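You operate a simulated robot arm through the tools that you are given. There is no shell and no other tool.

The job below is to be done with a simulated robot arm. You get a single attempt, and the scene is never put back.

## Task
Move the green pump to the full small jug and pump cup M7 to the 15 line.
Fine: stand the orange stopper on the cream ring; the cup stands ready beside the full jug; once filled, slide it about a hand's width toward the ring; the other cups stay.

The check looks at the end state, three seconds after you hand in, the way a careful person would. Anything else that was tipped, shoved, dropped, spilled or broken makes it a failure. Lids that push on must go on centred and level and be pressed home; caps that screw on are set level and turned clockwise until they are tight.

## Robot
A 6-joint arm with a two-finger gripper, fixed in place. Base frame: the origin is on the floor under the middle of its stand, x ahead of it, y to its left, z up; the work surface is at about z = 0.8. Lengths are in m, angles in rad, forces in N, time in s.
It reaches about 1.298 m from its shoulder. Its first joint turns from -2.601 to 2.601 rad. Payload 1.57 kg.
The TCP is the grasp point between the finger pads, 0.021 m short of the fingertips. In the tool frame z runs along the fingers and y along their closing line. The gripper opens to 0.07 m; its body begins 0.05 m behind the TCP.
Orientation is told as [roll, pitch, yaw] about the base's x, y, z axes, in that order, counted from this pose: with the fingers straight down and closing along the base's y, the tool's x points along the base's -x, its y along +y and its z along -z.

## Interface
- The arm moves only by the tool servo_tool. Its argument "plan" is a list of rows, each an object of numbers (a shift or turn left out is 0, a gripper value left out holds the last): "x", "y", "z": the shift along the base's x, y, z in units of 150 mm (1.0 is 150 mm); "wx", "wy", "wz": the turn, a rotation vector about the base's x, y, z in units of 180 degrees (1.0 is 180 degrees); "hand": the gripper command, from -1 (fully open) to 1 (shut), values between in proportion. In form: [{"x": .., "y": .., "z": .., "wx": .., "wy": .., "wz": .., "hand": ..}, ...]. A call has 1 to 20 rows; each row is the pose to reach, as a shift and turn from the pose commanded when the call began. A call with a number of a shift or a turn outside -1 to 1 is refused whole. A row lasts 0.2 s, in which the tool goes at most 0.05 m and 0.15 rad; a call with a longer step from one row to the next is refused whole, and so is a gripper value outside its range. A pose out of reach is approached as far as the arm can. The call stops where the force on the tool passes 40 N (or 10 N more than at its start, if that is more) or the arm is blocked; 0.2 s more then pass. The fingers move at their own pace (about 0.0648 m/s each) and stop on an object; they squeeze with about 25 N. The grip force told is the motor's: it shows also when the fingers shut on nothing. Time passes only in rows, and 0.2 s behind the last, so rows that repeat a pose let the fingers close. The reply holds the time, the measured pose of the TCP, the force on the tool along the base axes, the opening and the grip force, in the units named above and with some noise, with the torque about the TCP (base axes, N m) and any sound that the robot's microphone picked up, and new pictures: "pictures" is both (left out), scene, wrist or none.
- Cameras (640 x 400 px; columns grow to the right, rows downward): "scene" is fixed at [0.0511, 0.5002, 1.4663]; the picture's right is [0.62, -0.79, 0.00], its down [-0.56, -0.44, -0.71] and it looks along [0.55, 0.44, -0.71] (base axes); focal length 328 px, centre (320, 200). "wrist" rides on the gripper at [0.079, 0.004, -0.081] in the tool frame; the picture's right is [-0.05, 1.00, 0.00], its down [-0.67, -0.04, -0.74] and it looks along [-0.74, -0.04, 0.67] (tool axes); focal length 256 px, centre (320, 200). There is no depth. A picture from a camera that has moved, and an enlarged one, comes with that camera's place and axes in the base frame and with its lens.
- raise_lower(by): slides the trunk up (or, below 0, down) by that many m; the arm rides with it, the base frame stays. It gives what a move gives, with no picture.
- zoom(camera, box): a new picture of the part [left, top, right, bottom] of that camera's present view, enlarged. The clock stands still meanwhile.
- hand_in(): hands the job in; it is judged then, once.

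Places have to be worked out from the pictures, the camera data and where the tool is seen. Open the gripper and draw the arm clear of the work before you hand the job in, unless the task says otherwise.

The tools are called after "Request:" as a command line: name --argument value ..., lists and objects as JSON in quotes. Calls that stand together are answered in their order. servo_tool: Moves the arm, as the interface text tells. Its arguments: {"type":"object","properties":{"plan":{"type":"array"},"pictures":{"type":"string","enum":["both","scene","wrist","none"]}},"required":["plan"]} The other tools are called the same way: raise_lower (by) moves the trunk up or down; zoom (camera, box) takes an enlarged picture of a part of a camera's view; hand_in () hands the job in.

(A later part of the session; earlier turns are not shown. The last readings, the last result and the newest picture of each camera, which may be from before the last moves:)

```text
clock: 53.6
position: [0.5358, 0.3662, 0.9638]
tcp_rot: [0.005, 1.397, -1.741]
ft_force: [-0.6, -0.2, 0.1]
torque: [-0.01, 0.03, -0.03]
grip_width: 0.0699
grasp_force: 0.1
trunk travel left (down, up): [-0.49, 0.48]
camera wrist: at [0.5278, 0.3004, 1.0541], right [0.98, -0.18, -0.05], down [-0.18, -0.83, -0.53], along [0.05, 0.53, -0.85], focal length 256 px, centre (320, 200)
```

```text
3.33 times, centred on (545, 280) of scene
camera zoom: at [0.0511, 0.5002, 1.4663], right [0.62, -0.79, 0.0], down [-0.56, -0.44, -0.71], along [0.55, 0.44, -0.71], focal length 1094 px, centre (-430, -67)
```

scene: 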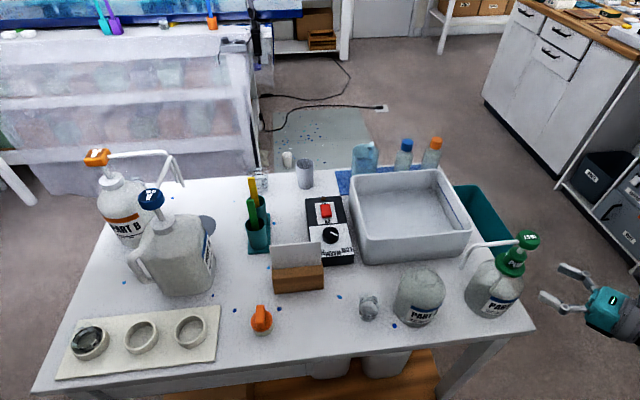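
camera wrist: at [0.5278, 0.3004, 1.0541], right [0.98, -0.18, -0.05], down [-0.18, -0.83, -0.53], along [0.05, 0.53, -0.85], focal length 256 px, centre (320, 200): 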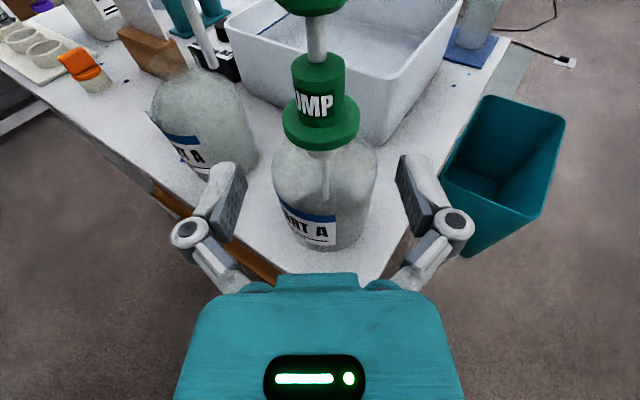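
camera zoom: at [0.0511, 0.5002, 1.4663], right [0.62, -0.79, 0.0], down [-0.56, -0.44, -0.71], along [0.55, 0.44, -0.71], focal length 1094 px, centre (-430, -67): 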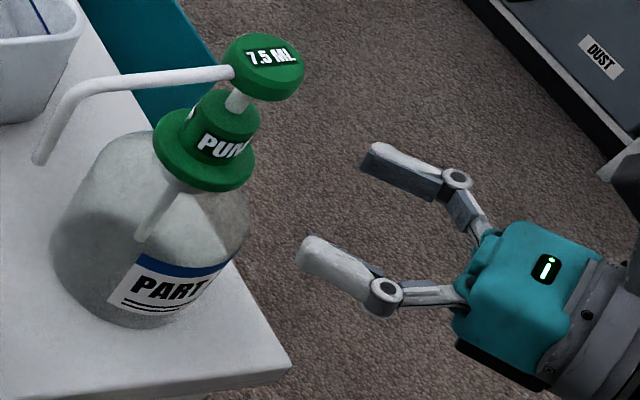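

Everything lines up: the collar (z 0.939–0.975) is centred ahead, with flange just below finger level. I'll drop 3 mm and advance 7 cm along the approach line with fingers open.

Request:
raise_lower --by -0.003

Request:
servo_tool --plan '[{"x": 0.013, "y": 0.077, "hand": -1}, {"x": 0.026, "y": 0.155, "hand": -1}, {"x": 0.04, "y": 0.232, "hand": -1}, {"x": 0.053, "y": 0.309, "hand": -1}, {"x": 0.066, "y": 0.387, "hand": -1}, {"x": 0.079, "y": 0.464, "hand": -1}, {"x": 0.079, "y": 0.464, "hand": -1}]' --pictures "both"

Request:
zoom --camera "scene" --box '[450, 220, 610, 340]'

```text
clock: 54.1
position: [0.5357, 0.3664, 0.9601]
tcp_rot: [0.006, 1.397, -1.74]
ft_force: [-0.3, -0.8, -0.2]
torque: [-0.05, 0.02, -0.03]
grip_width: 0.0701
grasp_force: 0.0
trunk travel left (down, up): [-0.487, 0.483]
```

```text
clock: 55.7
position: [0.5469, 0.4346, 0.9602]
tcp_rot: [0.004, 1.395, -1.741]
ft_force: [0.5, 0.2, 0.2]
torque: [-0.02, -0.01, 0.01]
grip_width: 0.0699
grasp_force: 0.0
trunk travel left (down, up): [-0.487, 0.483]
camera wrist: at [0.5396, 0.3699, 1.0511], right [0.98, -0.18, -0.05], down [-0.18, -0.83, -0.53], along [0.05, 0.53, -0.85], focal length 256 px, centre (320, 200)
```

scene: 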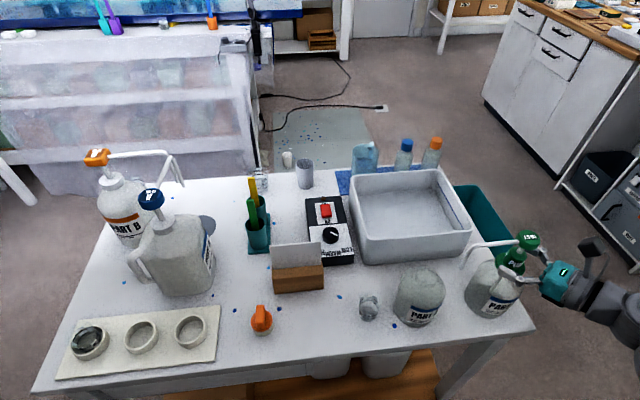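
wrist: 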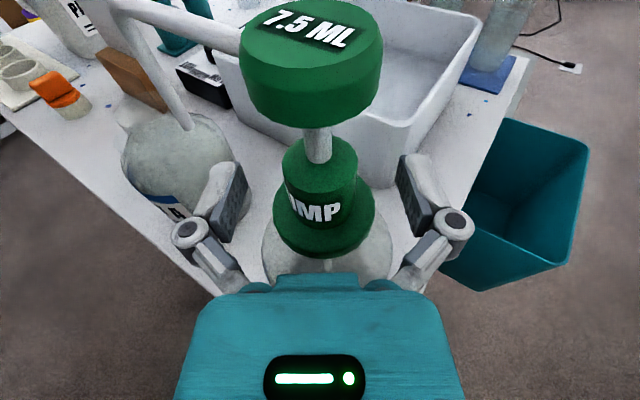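

```text
3.33 times, centred on (530, 280) of scene
camera zoom: at [0.0511, 0.5002, 1.4663], right [0.62, -0.79, 0.0], down [-0.56, -0.44, -0.71], along [0.55, 0.44, -0.71], focal length 1094 px, centre (-380, -67)
```

zoom: 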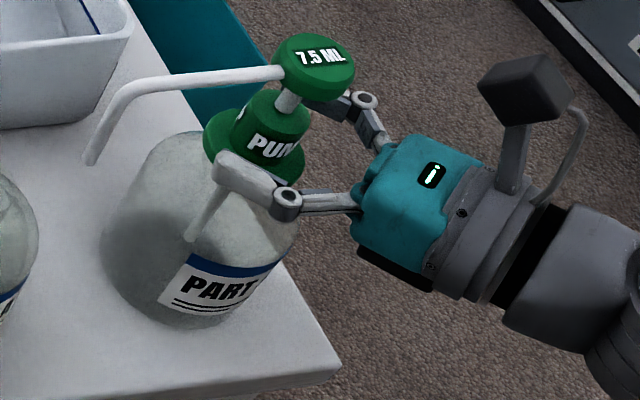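

The fingers straddle the collar symmetrically below the head and spout. Closing now.

Request:
servo_tool --plan '[{"hand": 0.0}, {"hand": 1}, {"hand": 1}, {"hand": 1}, {"hand": 1}]' --pictures "both"

Request:
zoom --camera "scene" --box '[450, 220, 610, 340]'

```text
clock: 56.9
position: [0.5476, 0.4345, 0.9593]
tcp_rot: [0.006, 1.398, -1.739]
ft_force: [0.9, -0.6, 1.1]
torque: [0.0, 0.04, -0.01]
grip_width: 0.0281
grasp_force: 25.1
trunk travel left (down, up): [-0.487, 0.483]
camera wrist: at [0.5396, 0.3697, 1.0512], right [0.98, -0.18, -0.05], down [-0.18, -0.83, -0.53], along [0.05, 0.53, -0.85], focal length 256 px, centre (320, 200)
```

scene: 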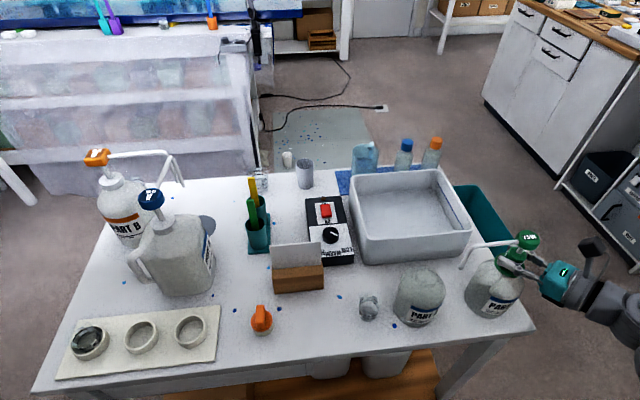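
wrist: 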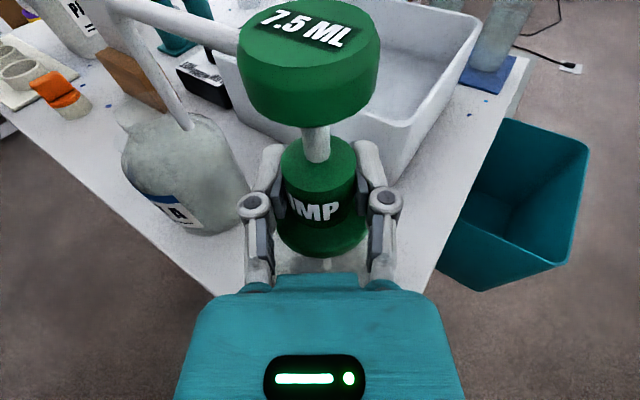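

```text
3.33 times, centred on (530, 280) of scene
camera zoom: at [0.0511, 0.5002, 1.4663], right [0.62, -0.79, 0.0], down [-0.56, -0.44, -0.71], along [0.55, 0.44, -0.71], focal length 1094 px, centre (-380, -67)
```

zoom: 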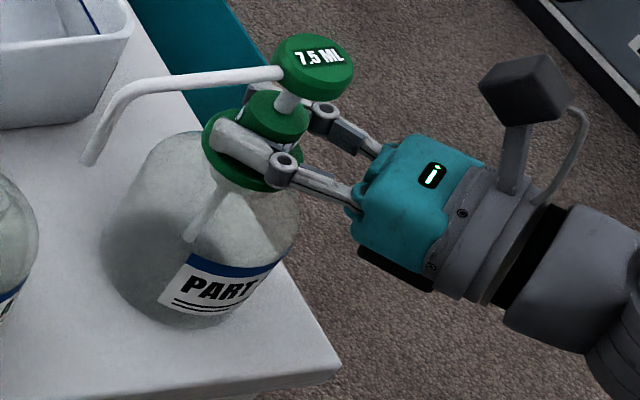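

Collar gripped at 28 mm. I'll lift 5 mm and check the force and jug.

Request:
raise_lower --by 0.005

Request:
zoom --camera "scene" --box '[450, 220, 610, 340]'

Request:
zoom --camera "wrist" --box '[230, 120, 410, 290]'

```text
clock: 57.4
position: [0.5477, 0.4362, 0.9649]
tcp_rot: [0.005, 1.396, -1.74]
ft_force: [-0.4, -0.5, -0.8]
torque: [-0.02, 0.0, 0.01]
grip_width: 0.0282
grasp_force: 24.6
trunk travel left (down, up): [-0.492, 0.478]
```

```text
3.33 times, centred on (530, 280) of scene
camera zoom: at [0.0511, 0.5002, 1.4663], right [0.62, -0.79, 0.0], down [-0.56, -0.44, -0.71], along [0.55, 0.44, -0.71], focal length 1094 px, centre (-380, -67)
```

zoom: 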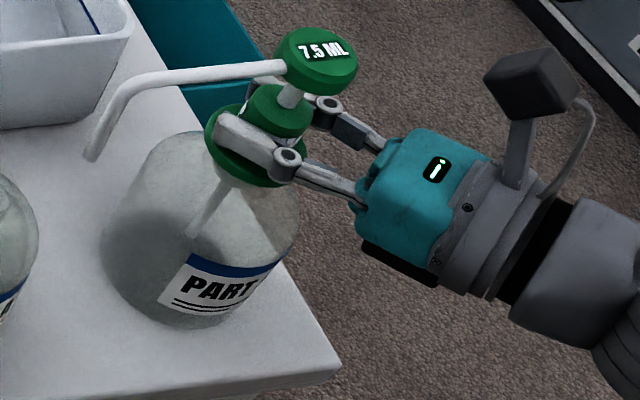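

```text
2.35 times, centred on (320, 205) of wrist
camera zoom: at [0.5396, 0.3699, 1.056], right [0.98, -0.18, -0.05], down [-0.18, -0.83, -0.53], along [0.05, 0.53, -0.85], focal length 602 px, centre (320, 188)
```

zoom: 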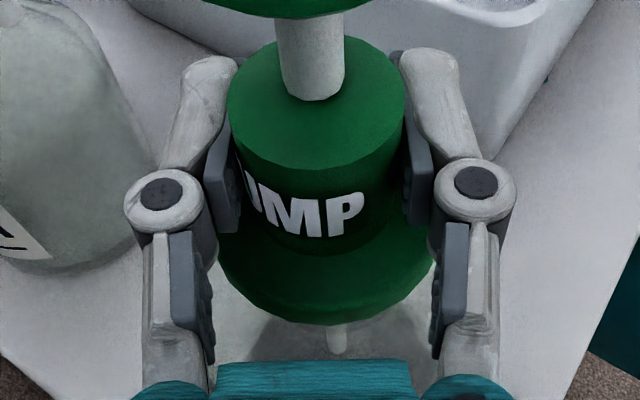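

The pump lifts freely with the jug staying put. I'll raise 14 cm and see whether the dip tube has cleared the neck.

Request:
raise_lower --by 0.14

Request:
servo_tool --plan '[{"z": 0.0, "hand": 1}]' --pictures "both"

Request:
zoom --camera "scene" --box '[440, 140, 640, 330]'

```text
clock: 59.1
position: [0.5471, 0.4355, 1.1053]
tcp_rot: [0.004, 1.397, -1.741]
ft_force: [0.1, -0.2, -2.1]
torque: [-0.02, -0.01, 0.02]
grip_width: 0.0281
grasp_force: 24.7
trunk travel left (down, up): [-0.632, 0.338]
```

```text
clock: 59.5
position: [0.5467, 0.4351, 1.1042]
tcp_rot: [0.007, 1.395, -1.74]
ft_force: [-0.5, -0.5, -1.5]
torque: [0.01, -0.01, 0.02]
grip_width: 0.0281
grasp_force: 25.1
trunk travel left (down, up): [-0.632, 0.338]
camera wrist: at [0.5396, 0.3699, 1.196], right [0.98, -0.18, -0.05], down [-0.18, -0.83, -0.53], along [0.05, 0.53, -0.85], focal length 256 px, centre (320, 200)
```

scene: 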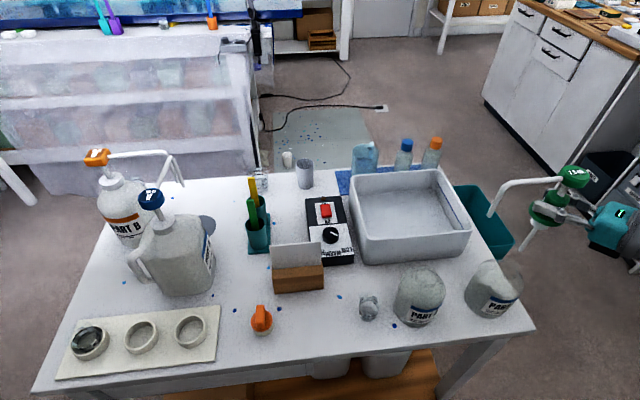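
wrist: 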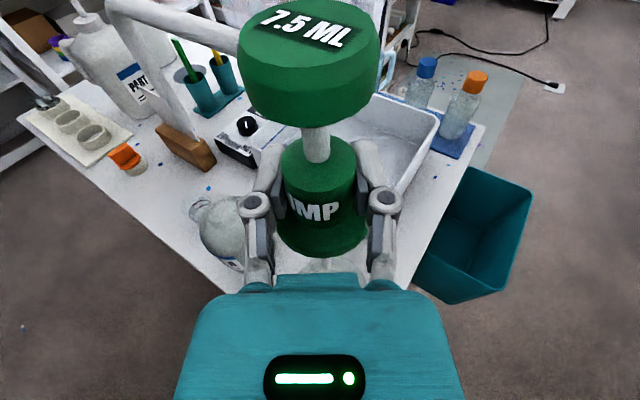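

```text
2.11 times, centred on (540, 235) of scene
camera zoom: at [0.0511, 0.5002, 1.4663], right [0.62, -0.79, 0.0], down [-0.56, -0.44, -0.71], along [0.55, 0.44, -0.71], focal length 691 px, centre (-143, 126)
```

zoom: 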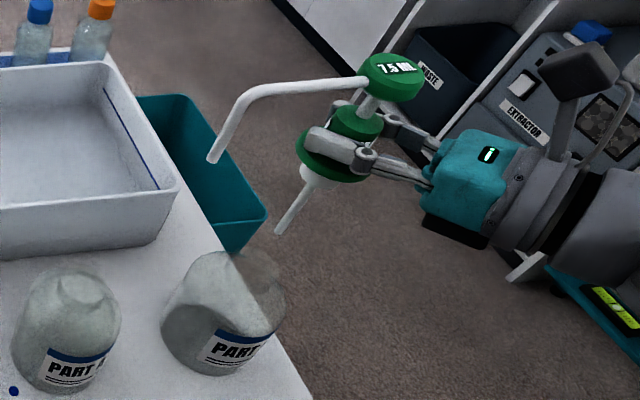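

The whole dip tube is clear (its bottom at z≈0.985). To get the exact translation between the two necks, I'll zoom on both open jugs.

Request:
zoom --camera "scene" --box '[385, 250, 535, 340]'

Request:
zoom --camera "scene" --box '[390, 255, 450, 335]'

Request:
zoom --camera "scene" --box '[458, 250, 528, 330]'

Request:
zoom --camera "wrist" --box '[170, 170, 270, 290]'

```text
4.27 times, centred on (460, 295) of scene
camera zoom: at [0.0511, 0.5002, 1.4663], right [0.62, -0.79, 0.0], down [-0.56, -0.44, -0.71], along [0.55, 0.44, -0.71], focal length 1401 px, centre (-277, -205)
```

zoom: 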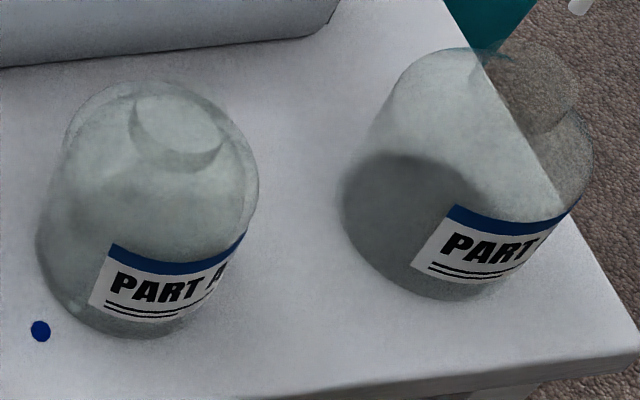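

```text
5.00 times, centred on (420, 295) of scene
camera zoom: at [0.0511, 0.5002, 1.4663], right [0.62, -0.79, 0.0], down [-0.56, -0.44, -0.71], along [0.55, 0.44, -0.71], focal length 1641 px, centre (-180, -275)
```

zoom: 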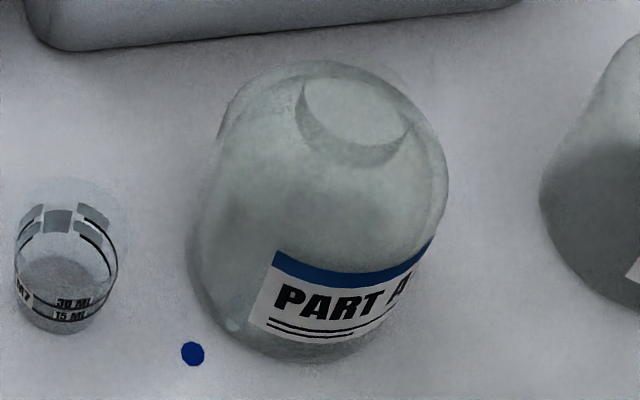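

```text
5.00 times, centred on (493, 290) of scene
camera zoom: at [0.0511, 0.5002, 1.4663], right [0.62, -0.79, 0.0], down [-0.56, -0.44, -0.71], along [0.55, 0.44, -0.71], focal length 1641 px, centre (-545, -250)
```

zoom: 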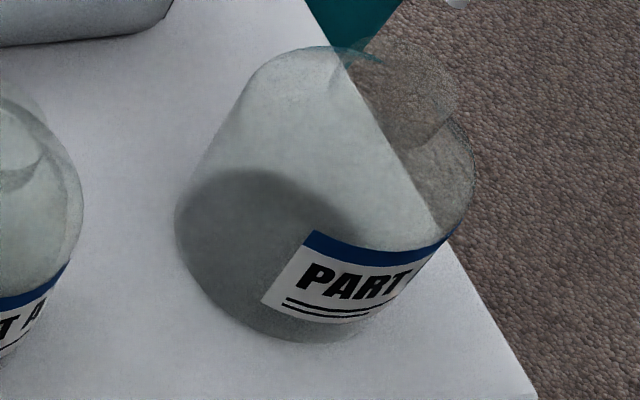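

```text
3.33 times, centred on (220, 230) of wrist
camera zoom: at [0.5396, 0.3699, 1.196], right [0.98, -0.18, -0.05], down [-0.18, -0.83, -0.53], along [0.05, 0.53, -0.85], focal length 853 px, centre (653, 100)
```

zoom: 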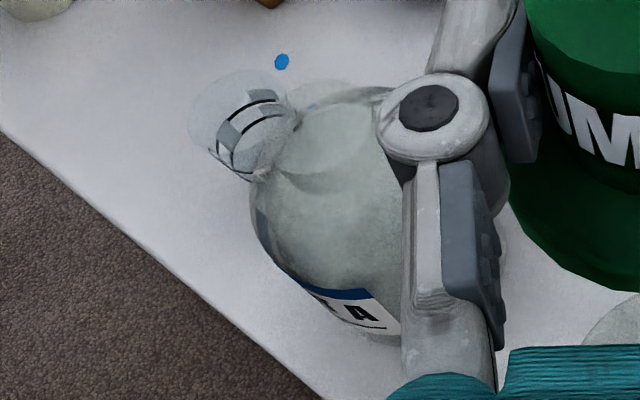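

The three estimates agree: the necks are separated by about (-0.112, +0.112). I'll translate the pump by exactly that with orientation unchanged.

Request:
servo_tool --plan '[{"x": -0.15, "y": 0.15, "hand": 1}, {"x": -0.3, "y": 0.3, "hand": 1}, {"x": -0.45, "y": 0.45, "hand": 1}, {"x": -0.6, "y": 0.6, "hand": 1}, {"x": -0.7467, "y": 0.7467, "hand": 1}, {"x": -0.7467, "y": 0.7467, "hand": 1}]' --pictures "both"

Request:
zoom --camera "scene" --box '[350, 150, 550, 340]'

```text
clock: 60.9
position: [0.4342, 0.5469, 1.105]
tcp_rot: [0.005, 1.395, -1.74]
ft_force: [-0.7, -0.1, -1.6]
torque: [-0.01, 0.03, 0.01]
grip_width: 0.028
grasp_force: 25.3
trunk travel left (down, up): [-0.632, 0.338]
camera wrist: at [0.4272, 0.4823, 1.1959], right [0.98, -0.18, -0.05], down [-0.18, -0.83, -0.53], along [0.05, 0.53, -0.85], focal length 256 px, centre (320, 200)
```

scene: 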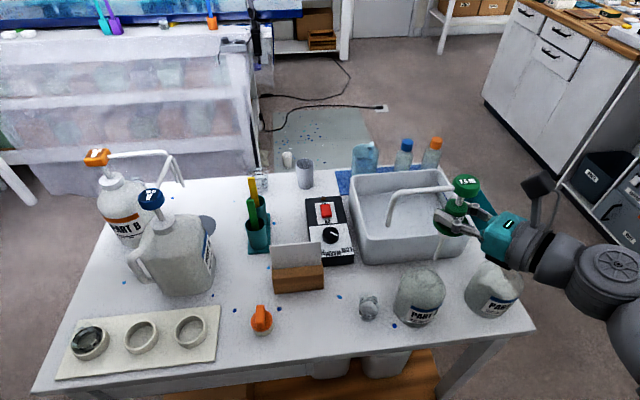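
wrist: 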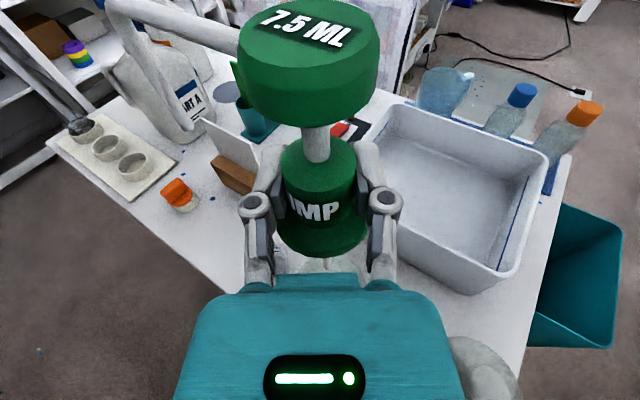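

```text
2.11 times, centred on (450, 245) of scene
camera zoom: at [0.0511, 0.5002, 1.4663], right [0.62, -0.79, 0.0], down [-0.56, -0.44, -0.71], along [0.55, 0.44, -0.71], focal length 691 px, centre (46, 105)
```

zoom: 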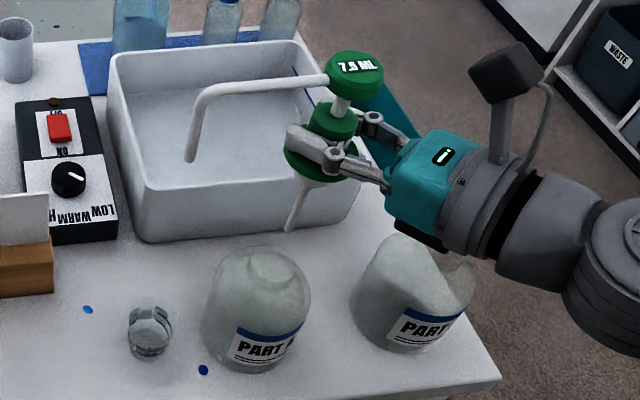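

The pump hangs above the full jug with the spout toward the cup. I'll lower to just before the tube tip meets the neck and check alignment.

Request:
raise_lower --by -0.045

Request:
zoom --camera "scene" --box '[385, 200, 485, 340]'

Request:
zoom --camera "wrist" --box '[230, 150, 410, 290]'

```text
clock: 61.8
position: [0.434, 0.5476, 1.06]
tcp_rot: [0.006, 1.396, -1.742]
ft_force: [-0.5, 0.3, -1.5]
torque: [0.0, 0.0, 0.0]
grip_width: 0.028
grasp_force: 24.6
trunk travel left (down, up): [-0.587, 0.383]
```

```text
2.86 times, centred on (435, 270) of scene
camera zoom: at [0.0511, 0.5002, 1.4663], right [0.62, -0.79, 0.0], down [-0.56, -0.44, -0.71], along [0.55, 0.44, -0.71], focal length 938 px, centre (-9, 0)
```

zoom: 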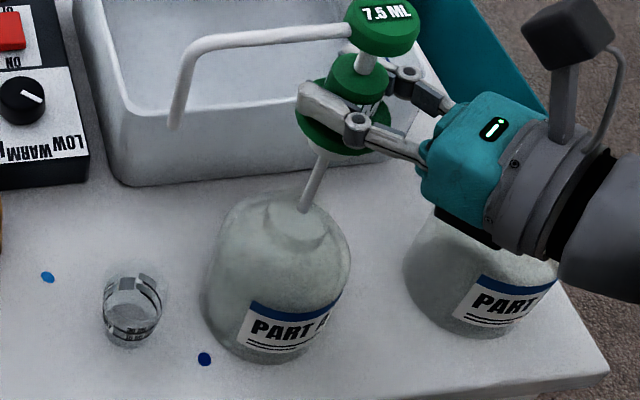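

```text
2.86 times, centred on (320, 220) of wrist
camera zoom: at [0.4274, 0.4819, 1.1509], right [0.98, -0.18, -0.05], down [-0.18, -0.83, -0.53], along [0.05, 0.53, -0.85], focal length 731 px, centre (320, 143)
```

zoom: 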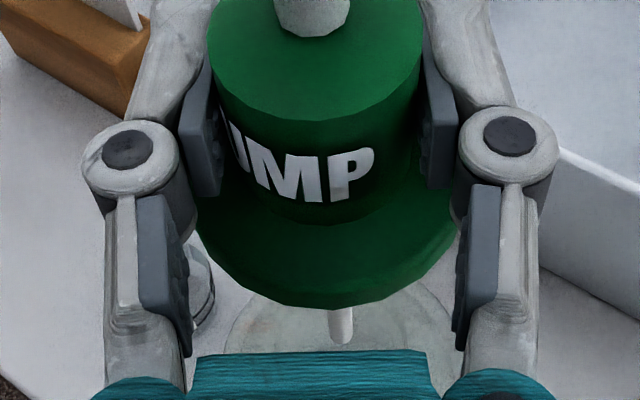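

The tube tip projects to (0.436, 0.547), right over the neck centre. Lowering in stages while watching the force.

Request:
raise_lower --by -0.05

Request:
raise_lower --by -0.025

Request:
zoom --camera "scene" --box '[385, 220, 485, 340]'

Request:
zoom --camera "wrist" --box '[230, 150, 410, 290]'

```text
clock: 62.7
position: [0.4361, 0.547, 1.0096]
tcp_rot: [0.008, 1.396, -1.74]
ft_force: [-0.4, -0.1, -1.1]
torque: [0.01, 0.01, 0.0]
grip_width: 0.0282
grasp_force: 24.7
trunk travel left (down, up): [-0.537, 0.433]
```

```text
clock: 63.4
position: [0.4353, 0.5479, 0.984]
tcp_rot: [0.004, 1.396, -1.74]
ft_force: [-1.2, -0.2, -1.3]
torque: [0.0, 0.01, -0.04]
grip_width: 0.0281
grasp_force: 24.8
trunk travel left (down, up): [-0.512, 0.458]
```

```text
3.33 times, centred on (435, 280) of scene
camera zoom: at [0.0511, 0.5002, 1.4663], right [0.62, -0.79, 0.0], down [-0.56, -0.44, -0.71], along [0.55, 0.44, -0.71], focal length 1094 px, centre (-63, -67)
```

zoom: 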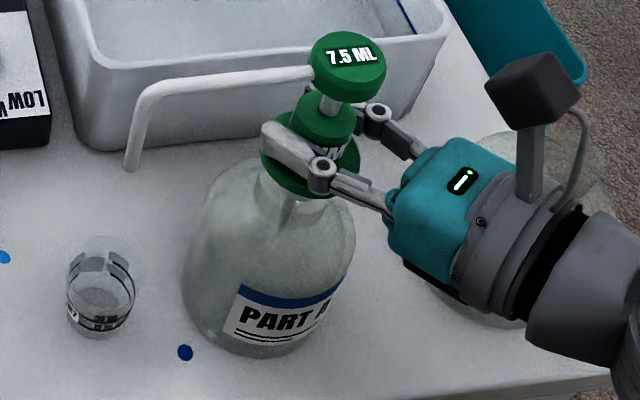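

```text
2.86 times, centred on (320, 220) of wrist
camera zoom: at [0.4274, 0.4819, 1.0759], right [0.98, -0.18, -0.05], down [-0.18, -0.83, -0.53], along [0.05, 0.53, -0.85], focal length 731 px, centre (320, 143)
```

zoom: 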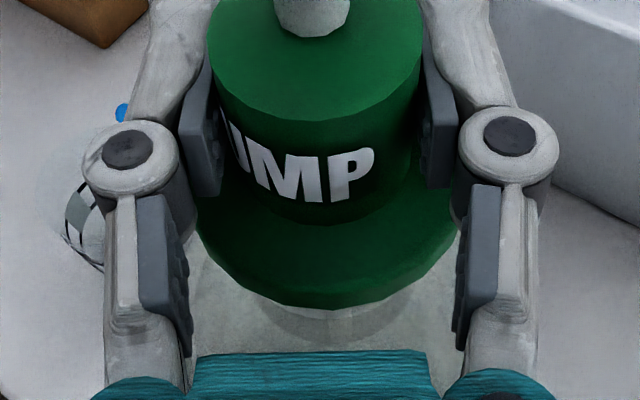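

Going in freely. I'll continue down to near the seated height (TCP ≈0.960) in smaller steps.

Request:
raise_lower --by -0.014

Request:
raise_lower --by -0.006

Request:
raise_lower --by -0.003

```text
clock: 64.0
position: [0.4356, 0.5463, 0.9706]
tcp_rot: [0.006, 1.396, -1.742]
ft_force: [-0.3, 0.4, -1.8]
torque: [-0.01, -0.03, 0.01]
grip_width: 0.028
grasp_force: 25.2
trunk travel left (down, up): [-0.498, 0.472]
```

```text
clock: 64.6
position: [0.4346, 0.5483, 0.9655]
tcp_rot: [0.005, 1.396, -1.741]
ft_force: [0.7, 0.6, -1.0]
torque: [-0.02, 0.02, 0.01]
grip_width: 0.0282
grasp_force: 24.7
trunk travel left (down, up): [-0.492, 0.478]
```

```text
clock: 65.1
position: [0.4348, 0.5476, 0.9619]
tcp_rot: [0.005, 1.396, -1.741]
ft_force: [-0.4, 0.5, -2.5]
torque: [0.03, 0.0, 0.0]
grip_width: 0.0278
grasp_force: 25.3
trunk travel left (down, up): [-0.489, 0.481]
```

Trunk is 2 mm above the height at which the pump was seated on the other jug. I'll continue in 1–2 mm steps to feel contact.

Request:
raise_lower --by -0.002

Request:
raise_lower --by -0.001

Request:
zoom --camera "scene" --box '[385, 220, 485, 340]'

Request:
zoom --camera "wrist" --box '[230, 150, 410, 290]'

```text
clock: 65.6
position: [0.4347, 0.5463, 0.9595]
tcp_rot: [0.002, 1.395, -1.744]
ft_force: [1.8, 2.7, 7.9]
torque: [0.2, -0.03, -0.02]
grip_width: 0.028
grasp_force: 24.9
trunk travel left (down, up): [-0.487, 0.483]
```

```text
clock: 66.1
position: [0.4355, 0.5466, 0.9594]
tcp_rot: [0.0, 1.398, -1.744]
ft_force: [4.4, 7.2, 22.5]
torque: [0.09, -0.09, 0.0]
grip_width: 0.0282
grasp_force: 24.8
trunk travel left (down, up): [-0.486, 0.484]
```

```text
3.33 times, centred on (435, 280) of scene
camera zoom: at [0.0511, 0.5002, 1.4663], right [0.62, -0.79, 0.0], down [-0.56, -0.44, -0.71], along [0.55, 0.44, -0.71], focal length 1094 px, centre (-63, -67)
```

zoom: 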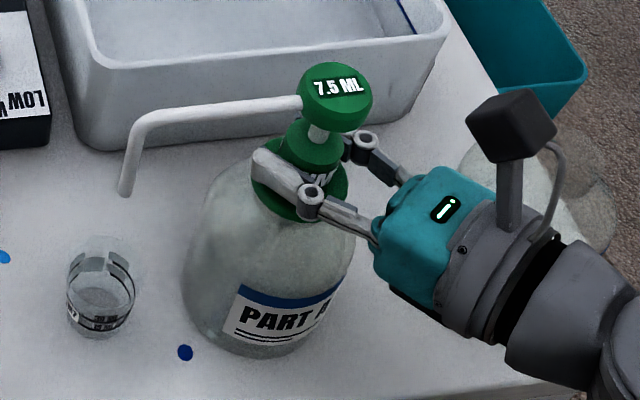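

```text
2.86 times, centred on (320, 220) of wrist
camera zoom: at [0.4273, 0.4816, 1.0509], right [0.98, -0.18, -0.05], down [-0.18, -0.83, -0.53], along [0.05, 0.53, -0.85], focal length 731 px, centre (320, 143)
```

zoom: 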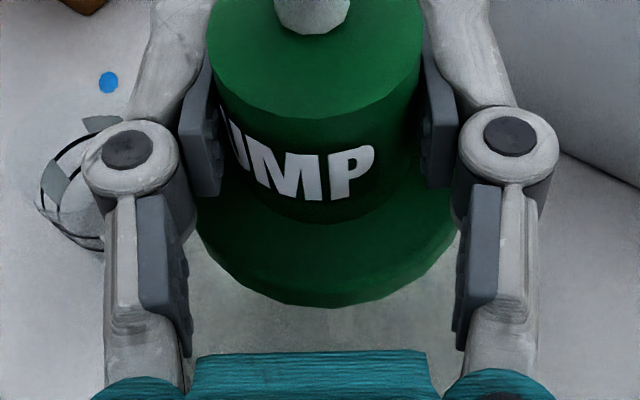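

Firm contact (22 N) at exactly the same trunk height as when the pump sat on the other jug, so it's home. I'll ease off the pressure slightly and check the spout tip over the cup in both views before releasing.

Request:
raise_lower --by 0.001

Request:
servo_tool --plan '[{"z": 0.0, "hand": 1}]' --pictures "both"

Request:
zoom --camera "scene" --box '[345, 250, 425, 330]'

Request:
zoom --camera "wrist" --box '[90, 0, 260, 260]'

```text
clock: 66.7
position: [0.4352, 0.5457, 0.9596]
tcp_rot: [0.011, 1.393, -1.735]
ft_force: [2.5, 2.2, 8.8]
torque: [0.21, -0.03, -0.02]
grip_width: 0.0283
grasp_force: 25.0
trunk travel left (down, up): [-0.487, 0.483]
```

```text
clock: 67.0
position: [0.4343, 0.546, 0.9585]
tcp_rot: [0.009, 1.396, -1.736]
ft_force: [1.3, -2.3, 2.8]
torque: [0.09, -0.05, -0.02]
grip_width: 0.028
grasp_force: 25.2
trunk travel left (down, up): [-0.487, 0.483]
camera wrist: at [0.4271, 0.4814, 1.0509], right [0.98, -0.18, -0.05], down [-0.18, -0.83, -0.53], along [0.05, 0.53, -0.85], focal length 256 px, centre (320, 200)
```

scene: 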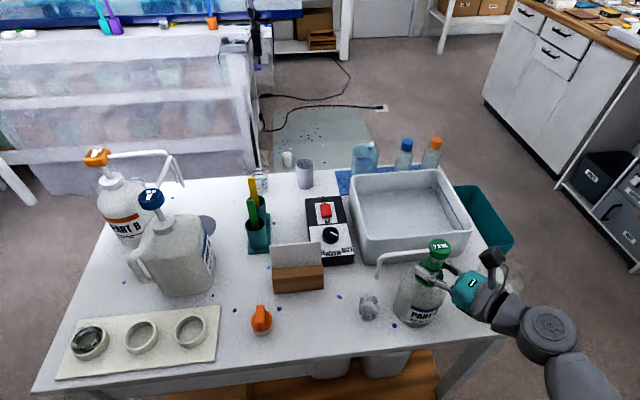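
wrist: 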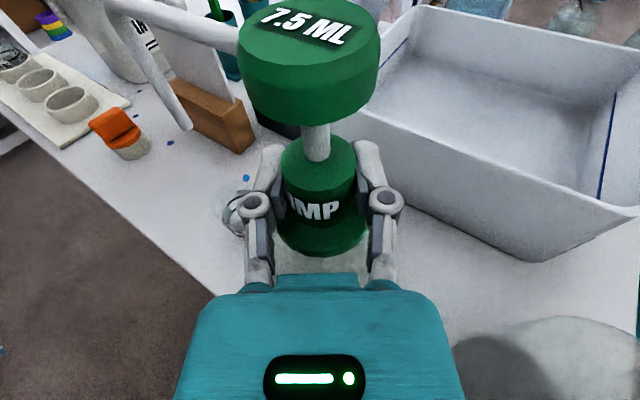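

```text
5.00 times, centred on (385, 290) of scene
camera zoom: at [0.0511, 0.5002, 1.4663], right [0.62, -0.79, 0.0], down [-0.56, -0.44, -0.71], along [0.55, 0.44, -0.71], focal length 1641 px, centre (-5, -250)
```

zoom: 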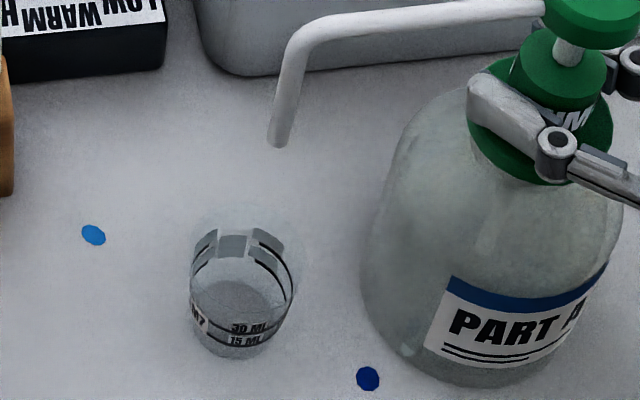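

```text
1.54 times, centred on (175, 130) of wrist
camera zoom: at [0.4271, 0.4814, 1.0509], right [0.98, -0.18, -0.05], down [-0.18, -0.83, -0.53], along [0.05, 0.53, -0.85], focal length 394 px, centre (543, 308)
```

zoom: 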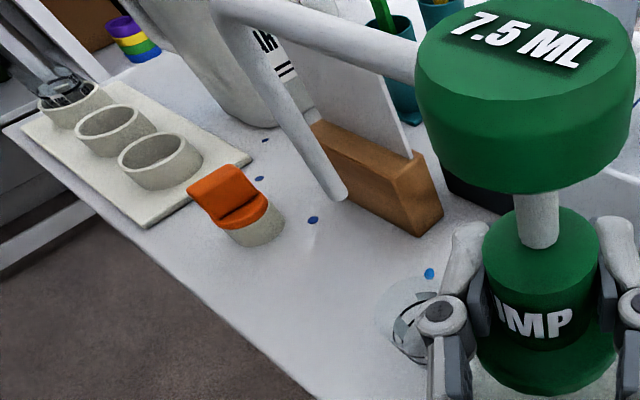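

Spout tip triangulates to (0.364, 0.617, 0.946), about 5 mm toward the front of the cup's centre (0.368, 0.620). I'll turn the pump 3° clockwise to centre it better.

Request:
servo_tool --plan '[{"wz": -0.006, "hand": 1}, {"wz": -0.012, "hand": 1}, {"wz": -0.017, "hand": 1}, {"wz": -0.017, "hand": 1}]' --pictures "both"

Request:
zoom --camera "scene" --box '[345, 250, 425, 330]'

Request:
zoom --camera "wrist" --box '[90, 0, 260, 260]'

```text
clock: 68.0
position: [0.4344, 0.5483, 0.9602]
tcp_rot: [0.006, 1.396, -1.792]
ft_force: [-0.2, 0.3, -0.7]
torque: [-0.04, -0.06, -0.01]
grip_width: 0.0279
grasp_force: 25.0
trunk travel left (down, up): [-0.487, 0.483]
camera wrist: at [0.4234, 0.4828, 1.0509], right [0.97, -0.24, -0.05], down [-0.23, -0.82, -0.53], along [0.08, 0.52, -0.85], focal length 256 px, centre (320, 200)
```

scene: 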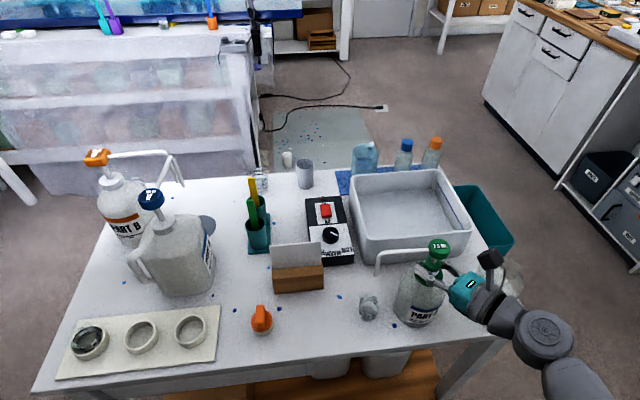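
wrist: 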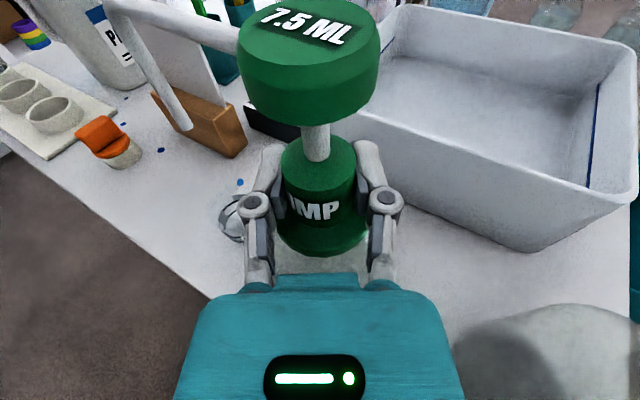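

```text
5.00 times, centred on (385, 290) of scene
camera zoom: at [0.0511, 0.5002, 1.4663], right [0.62, -0.79, 0.0], down [-0.56, -0.44, -0.71], along [0.55, 0.44, -0.71], focal length 1641 px, centre (-5, -250)
```

zoom: 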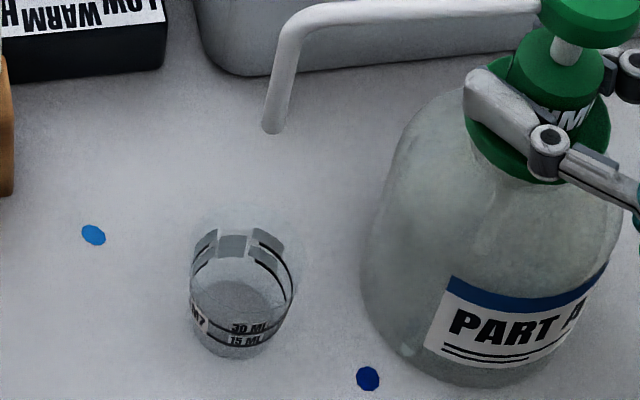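

```text
1.54 times, centred on (175, 130) of wrist
camera zoom: at [0.4234, 0.4828, 1.0509], right [0.97, -0.24, -0.05], down [-0.23, -0.82, -0.53], along [0.08, 0.52, -0.85], focal length 394 px, centre (543, 308)
```

zoom: 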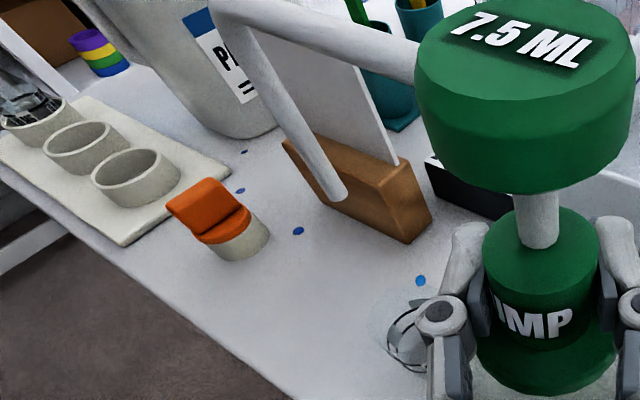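

Tip is now over (0.3675, 0.621), essentially the cup's centre. I'll press once more to make sure the pump is home, then release by opening the fingers.

Request:
raise_lower --by -0.0015

Request:
raise_lower --by 0.001

Request:
servo_tool --plan '[{"hand": 0.6}, {"hand": 0.0}, {"hand": -0.5}, {"hand": -1}, {"hand": -1}]' --pictures "both"

Request:
zoom --camera "scene" --box '[345, 230, 485, 340]'

```text
clock: 68.6
position: [0.4343, 0.5487, 0.9599]
tcp_rot: [0.001, 1.398, -1.799]
ft_force: [2.9, 7.3, 22.0]
torque: [-0.09, -0.03, -0.02]
grip_width: 0.0281
grasp_force: 25.2
trunk travel left (down, up): [-0.486, 0.484]
```

```text
clock: 69.1
position: [0.434, 0.5479, 0.9588]
tcp_rot: [0.009, 1.397, -1.79]
ft_force: [2.1, 3.3, 11.0]
torque: [0.28, -0.03, 0.0]
grip_width: 0.0279
grasp_force: 24.7
trunk travel left (down, up): [-0.487, 0.483]
```

```text
clock: 70.3
position: [0.4348, 0.548, 0.9591]
tcp_rot: [0.004, 1.396, -1.794]
ft_force: [0.2, -0.2, 0.9]
torque: [0.01, -0.01, 0.0]
grip_width: 0.0698
grasp_force: 0.1
trunk travel left (down, up): [-0.487, 0.483]
camera wrist: at [0.4236, 0.4827, 1.0505], right [0.97, -0.24, -0.05], down [-0.23, -0.82, -0.53], along [0.08, 0.52, -0.85], focal length 256 px, centre (320, 200)
```

scene: 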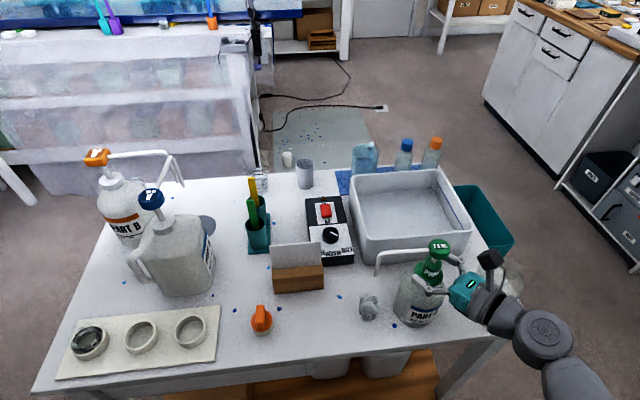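
wrist: 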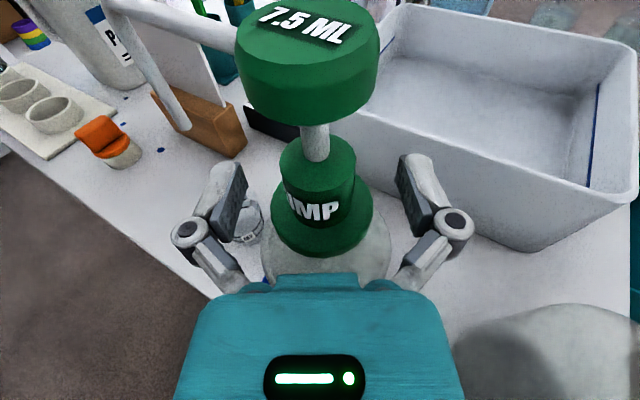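

```text
3.64 times, centred on (415, 285) of scene
camera zoom: at [0.0511, 0.5002, 1.4663], right [0.62, -0.79, 0.0], down [-0.56, -0.44, -0.71], along [0.55, 0.44, -0.71], focal length 1194 px, centre (-26, -109)
```

zoom: 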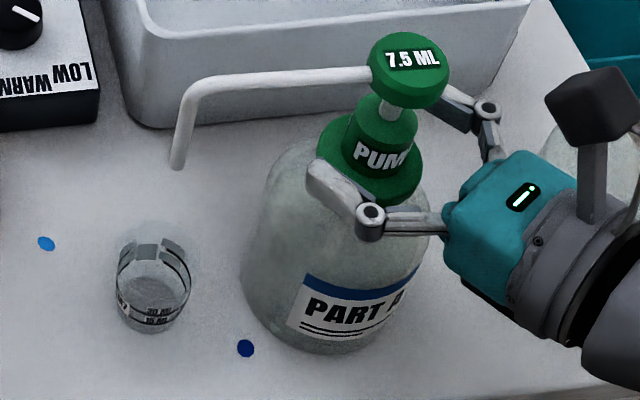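

The pump stands free and level on the full jug. I'll back off 2 cm (fingers open), then raise the trunk 25 cm past the head and spout.

Request:
servo_tool --plan '[{"x": -0.015, "y": -0.065, "hand": -1}, {"x": -0.03, "y": -0.13, "hand": -1}, {"x": -0.03, "y": -0.13, "hand": -1}]' --pictures "both"

Request:
zoom --camera "scene" --box '[345, 230, 485, 340]'

```text
clock: 71.1
position: [0.4319, 0.5295, 0.9589]
tcp_rot: [0.006, 1.397, -1.793]
ft_force: [0.0, -0.2, 0.3]
torque: [0.0, -0.02, 0.03]
grip_width: 0.0703
grasp_force: 0.1
trunk travel left (down, up): [-0.487, 0.483]
camera wrist: at [0.4196, 0.4641, 1.0505], right [0.97, -0.23, -0.05], down [-0.23, -0.82, -0.53], along [0.08, 0.52, -0.85], focal length 256 px, centre (320, 200)
```

scene: 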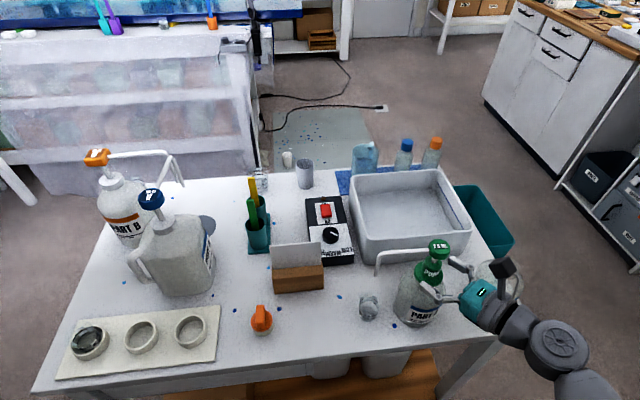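
wrist: 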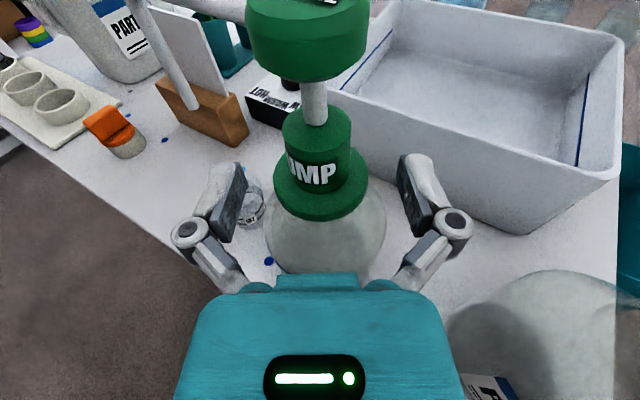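

```text
3.64 times, centred on (415, 285) of scene
camera zoom: at [0.0511, 0.5002, 1.4663], right [0.62, -0.79, 0.0], down [-0.56, -0.44, -0.71], along [0.55, 0.44, -0.71], focal length 1194 px, centre (-26, -109)
```

zoom: 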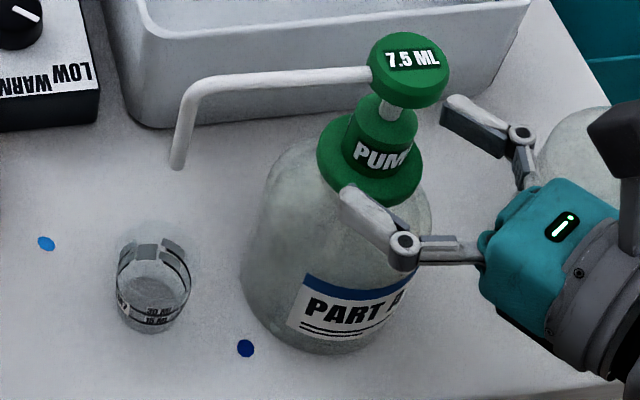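

Clear of the collar. Raising the trunk 25 cm, then I'll tip the hand back to vertical above the head.

Request:
raise_lower --by 0.25

Request:
servo_tool --plan '[{"x": 0.003, "y": 0.013, "z": -0.163, "wx": -0.0433, "wy": 0.0098}, {"x": 0.006, "y": 0.025, "z": -0.319, "wx": -0.0867, "wy": 0.0197}, {"x": 0.01, "y": 0.038, "z": -0.465, "wx": -0.13, "wy": 0.0295}, {"x": 0.013, "y": 0.051, "z": -0.598, "wx": -0.1734, "wy": 0.0394}, {"x": 0.016, "y": 0.063, "z": -0.715, "wx": -0.2167, "wy": 0.0492}, {"x": 0.02, "y": 0.076, "z": -0.813, "wx": -0.26, "wy": 0.059}, {"x": 0.023, "y": 0.089, "z": -0.893, "wx": -0.3034, "wy": 0.0689, "hand": -0.5}, {"x": 0.026, "y": 0.1, "z": -0.95, "wx": -0.3467, "wy": 0.0787, "hand": 0.0}, {"x": 0.03, "y": 0.114, "z": -0.985, "wx": -0.39, "wy": 0.0886, "hand": 0.5}, {"x": 0.033, "y": 0.127, "z": -0.997, "wx": -0.4334, "wy": 0.0984, "hand": 1}, {"x": 0.033, "y": 0.127, "z": -0.997, "wx": -0.4334, "wy": 0.0984, "hand": 1}]' --pictures "both"

```text
clock: 73.7
position: [0.4312, 0.5288, 1.2099]
tcp_rot: [0.006, 1.394, -1.795]
ft_force: [0.4, 1.0, 0.3]
torque: [0.01, -0.01, 0.01]
grip_width: 0.0698
grasp_force: 0.0
trunk travel left (down, up): [-0.737, 0.233]
```

```text
clock: 76.0
position: [0.4349, 0.5492, 1.0561]
tcp_rot: [0.004, -0.003, -1.794]
ft_force: [-0.4, -0.2, 0.9]
torque: [-0.01, -0.01, 0.01]
grip_width: 0.0
grasp_force: 24.8
out of reach, approached as far as the arm can: row 6, 7, 8, 9, 10, 11
trunk travel left (down, up): [-0.737, 0.233]
camera wrist: at [0.4566, 0.6254, 1.1355], right [0.96, -0.27, 0.01], down [-0.19, -0.64, 0.75], along [-0.2, -0.72, -0.67], focal length 256 px, centre (320, 200)
```

scene: 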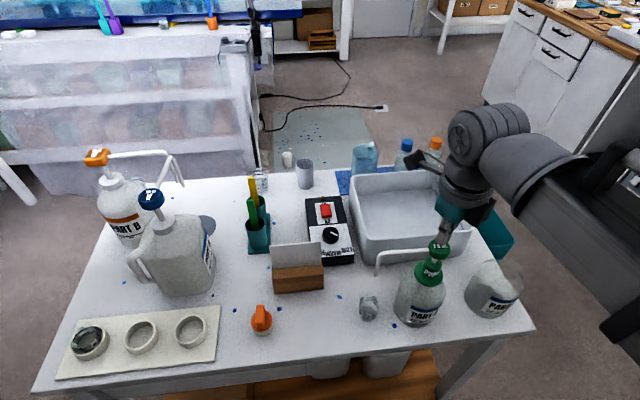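
wrist: 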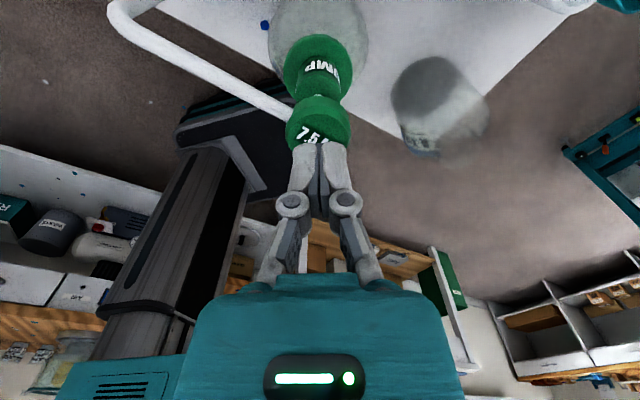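

The closed fingertips are poised above the head. I'll zoom to check they're centred over it.

Request:
zoom --camera "wrist" --box '[250, 20, 390, 240]'

Request:
zoom --camera "scene" --box '[360, 180, 510, 340]'

```text
1.82 times, centred on (320, 130) of wrist
camera zoom: at [0.4566, 0.6254, 1.1355], right [0.96, -0.27, 0.01], down [-0.19, -0.64, 0.75], along [-0.2, -0.72, -0.67], focal length 465 px, centre (320, 327)
```

zoom: 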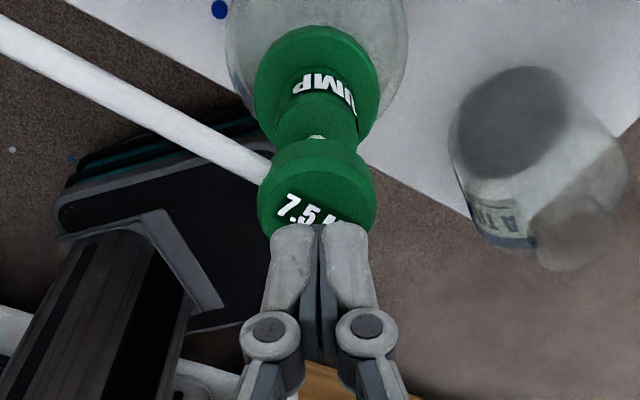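

```text
2.50 times, centred on (435, 260) of scene
camera zoom: at [0.0511, 0.5002, 1.4663], right [0.62, -0.79, 0.0], down [-0.56, -0.44, -0.71], along [0.55, 0.44, -0.71], focal length 821 px, centre (32, 50)
```

zoom: 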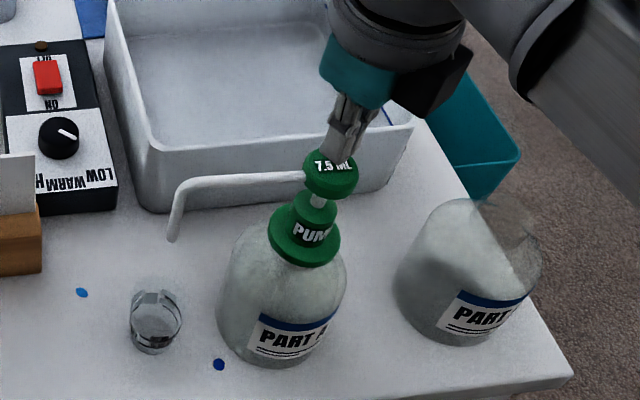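

Fingertips are within 2–3 mm of the head's centre. I'll come down to contact in small steps.

Request:
raise_lower --by -0.01

Request:
raise_lower --by -0.004

Request:
raise_lower --by -0.003

```text
clock: 76.6
position: [0.4359, 0.549, 1.0448]
tcp_rot: [0.005, 0.002, -1.794]
ft_force: [1.0, -0.6, -0.2]
torque: [0.0, 0.01, -0.01]
grip_width: 0.0002
grasp_force: 24.7
trunk travel left (down, up): [-0.727, 0.243]
```

```text
clock: 77.2
position: [0.4354, 0.5476, 1.0421]
tcp_rot: [0.006, 0.0, -1.795]
ft_force: [-0.6, 0.1, 0.9]
torque: [0.01, 0.0, 0.0]
grip_width: 0.0063
grasp_force: 25.2
trunk travel left (down, up): [-0.723, 0.247]
```

```text
clock: 77.7
position: [0.4361, 0.5476, 1.0386]
tcp_rot: [0.003, 0.0, -1.792]
ft_force: [1.0, 0.1, 2.6]
torque: [0.01, 0.0, 0.0]
grip_width: 0.0059
grasp_force: 24.3
trunk travel left (down, up): [-0.72, 0.25]
```

Light contact (2.6 N) at tip height ≈1.018, but the opening reads 6 mm, so the tips were pushed apart slightly. Let me look.

Request:
zoom --camera "wrist" --box '[250, 60, 390, 240]'

Request:
zoom --camera "scene" --box '[400, 210, 480, 310]'

```text
2.22 times, centred on (320, 150) of wrist
camera zoom: at [0.4567, 0.6253, 1.1187], right [0.96, -0.27, 0.01], down [-0.19, -0.64, 0.74], along [-0.2, -0.72, -0.67], focal length 569 px, centre (320, 311)
```

zoom: 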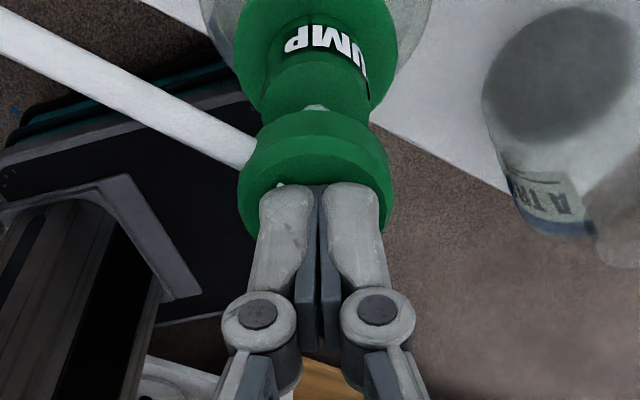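

```text
4.00 times, centred on (440, 260) of scene
camera zoom: at [0.0511, 0.5002, 1.4663], right [0.62, -0.79, 0.0], down [-0.56, -0.44, -0.71], along [0.55, 0.44, -0.71], focal length 1313 px, centre (-160, -40)
```

zoom: 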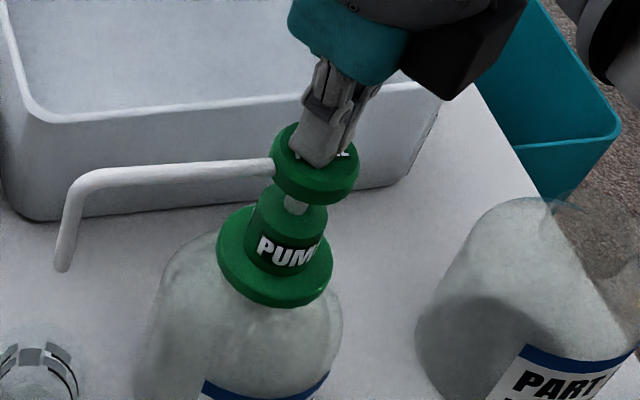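

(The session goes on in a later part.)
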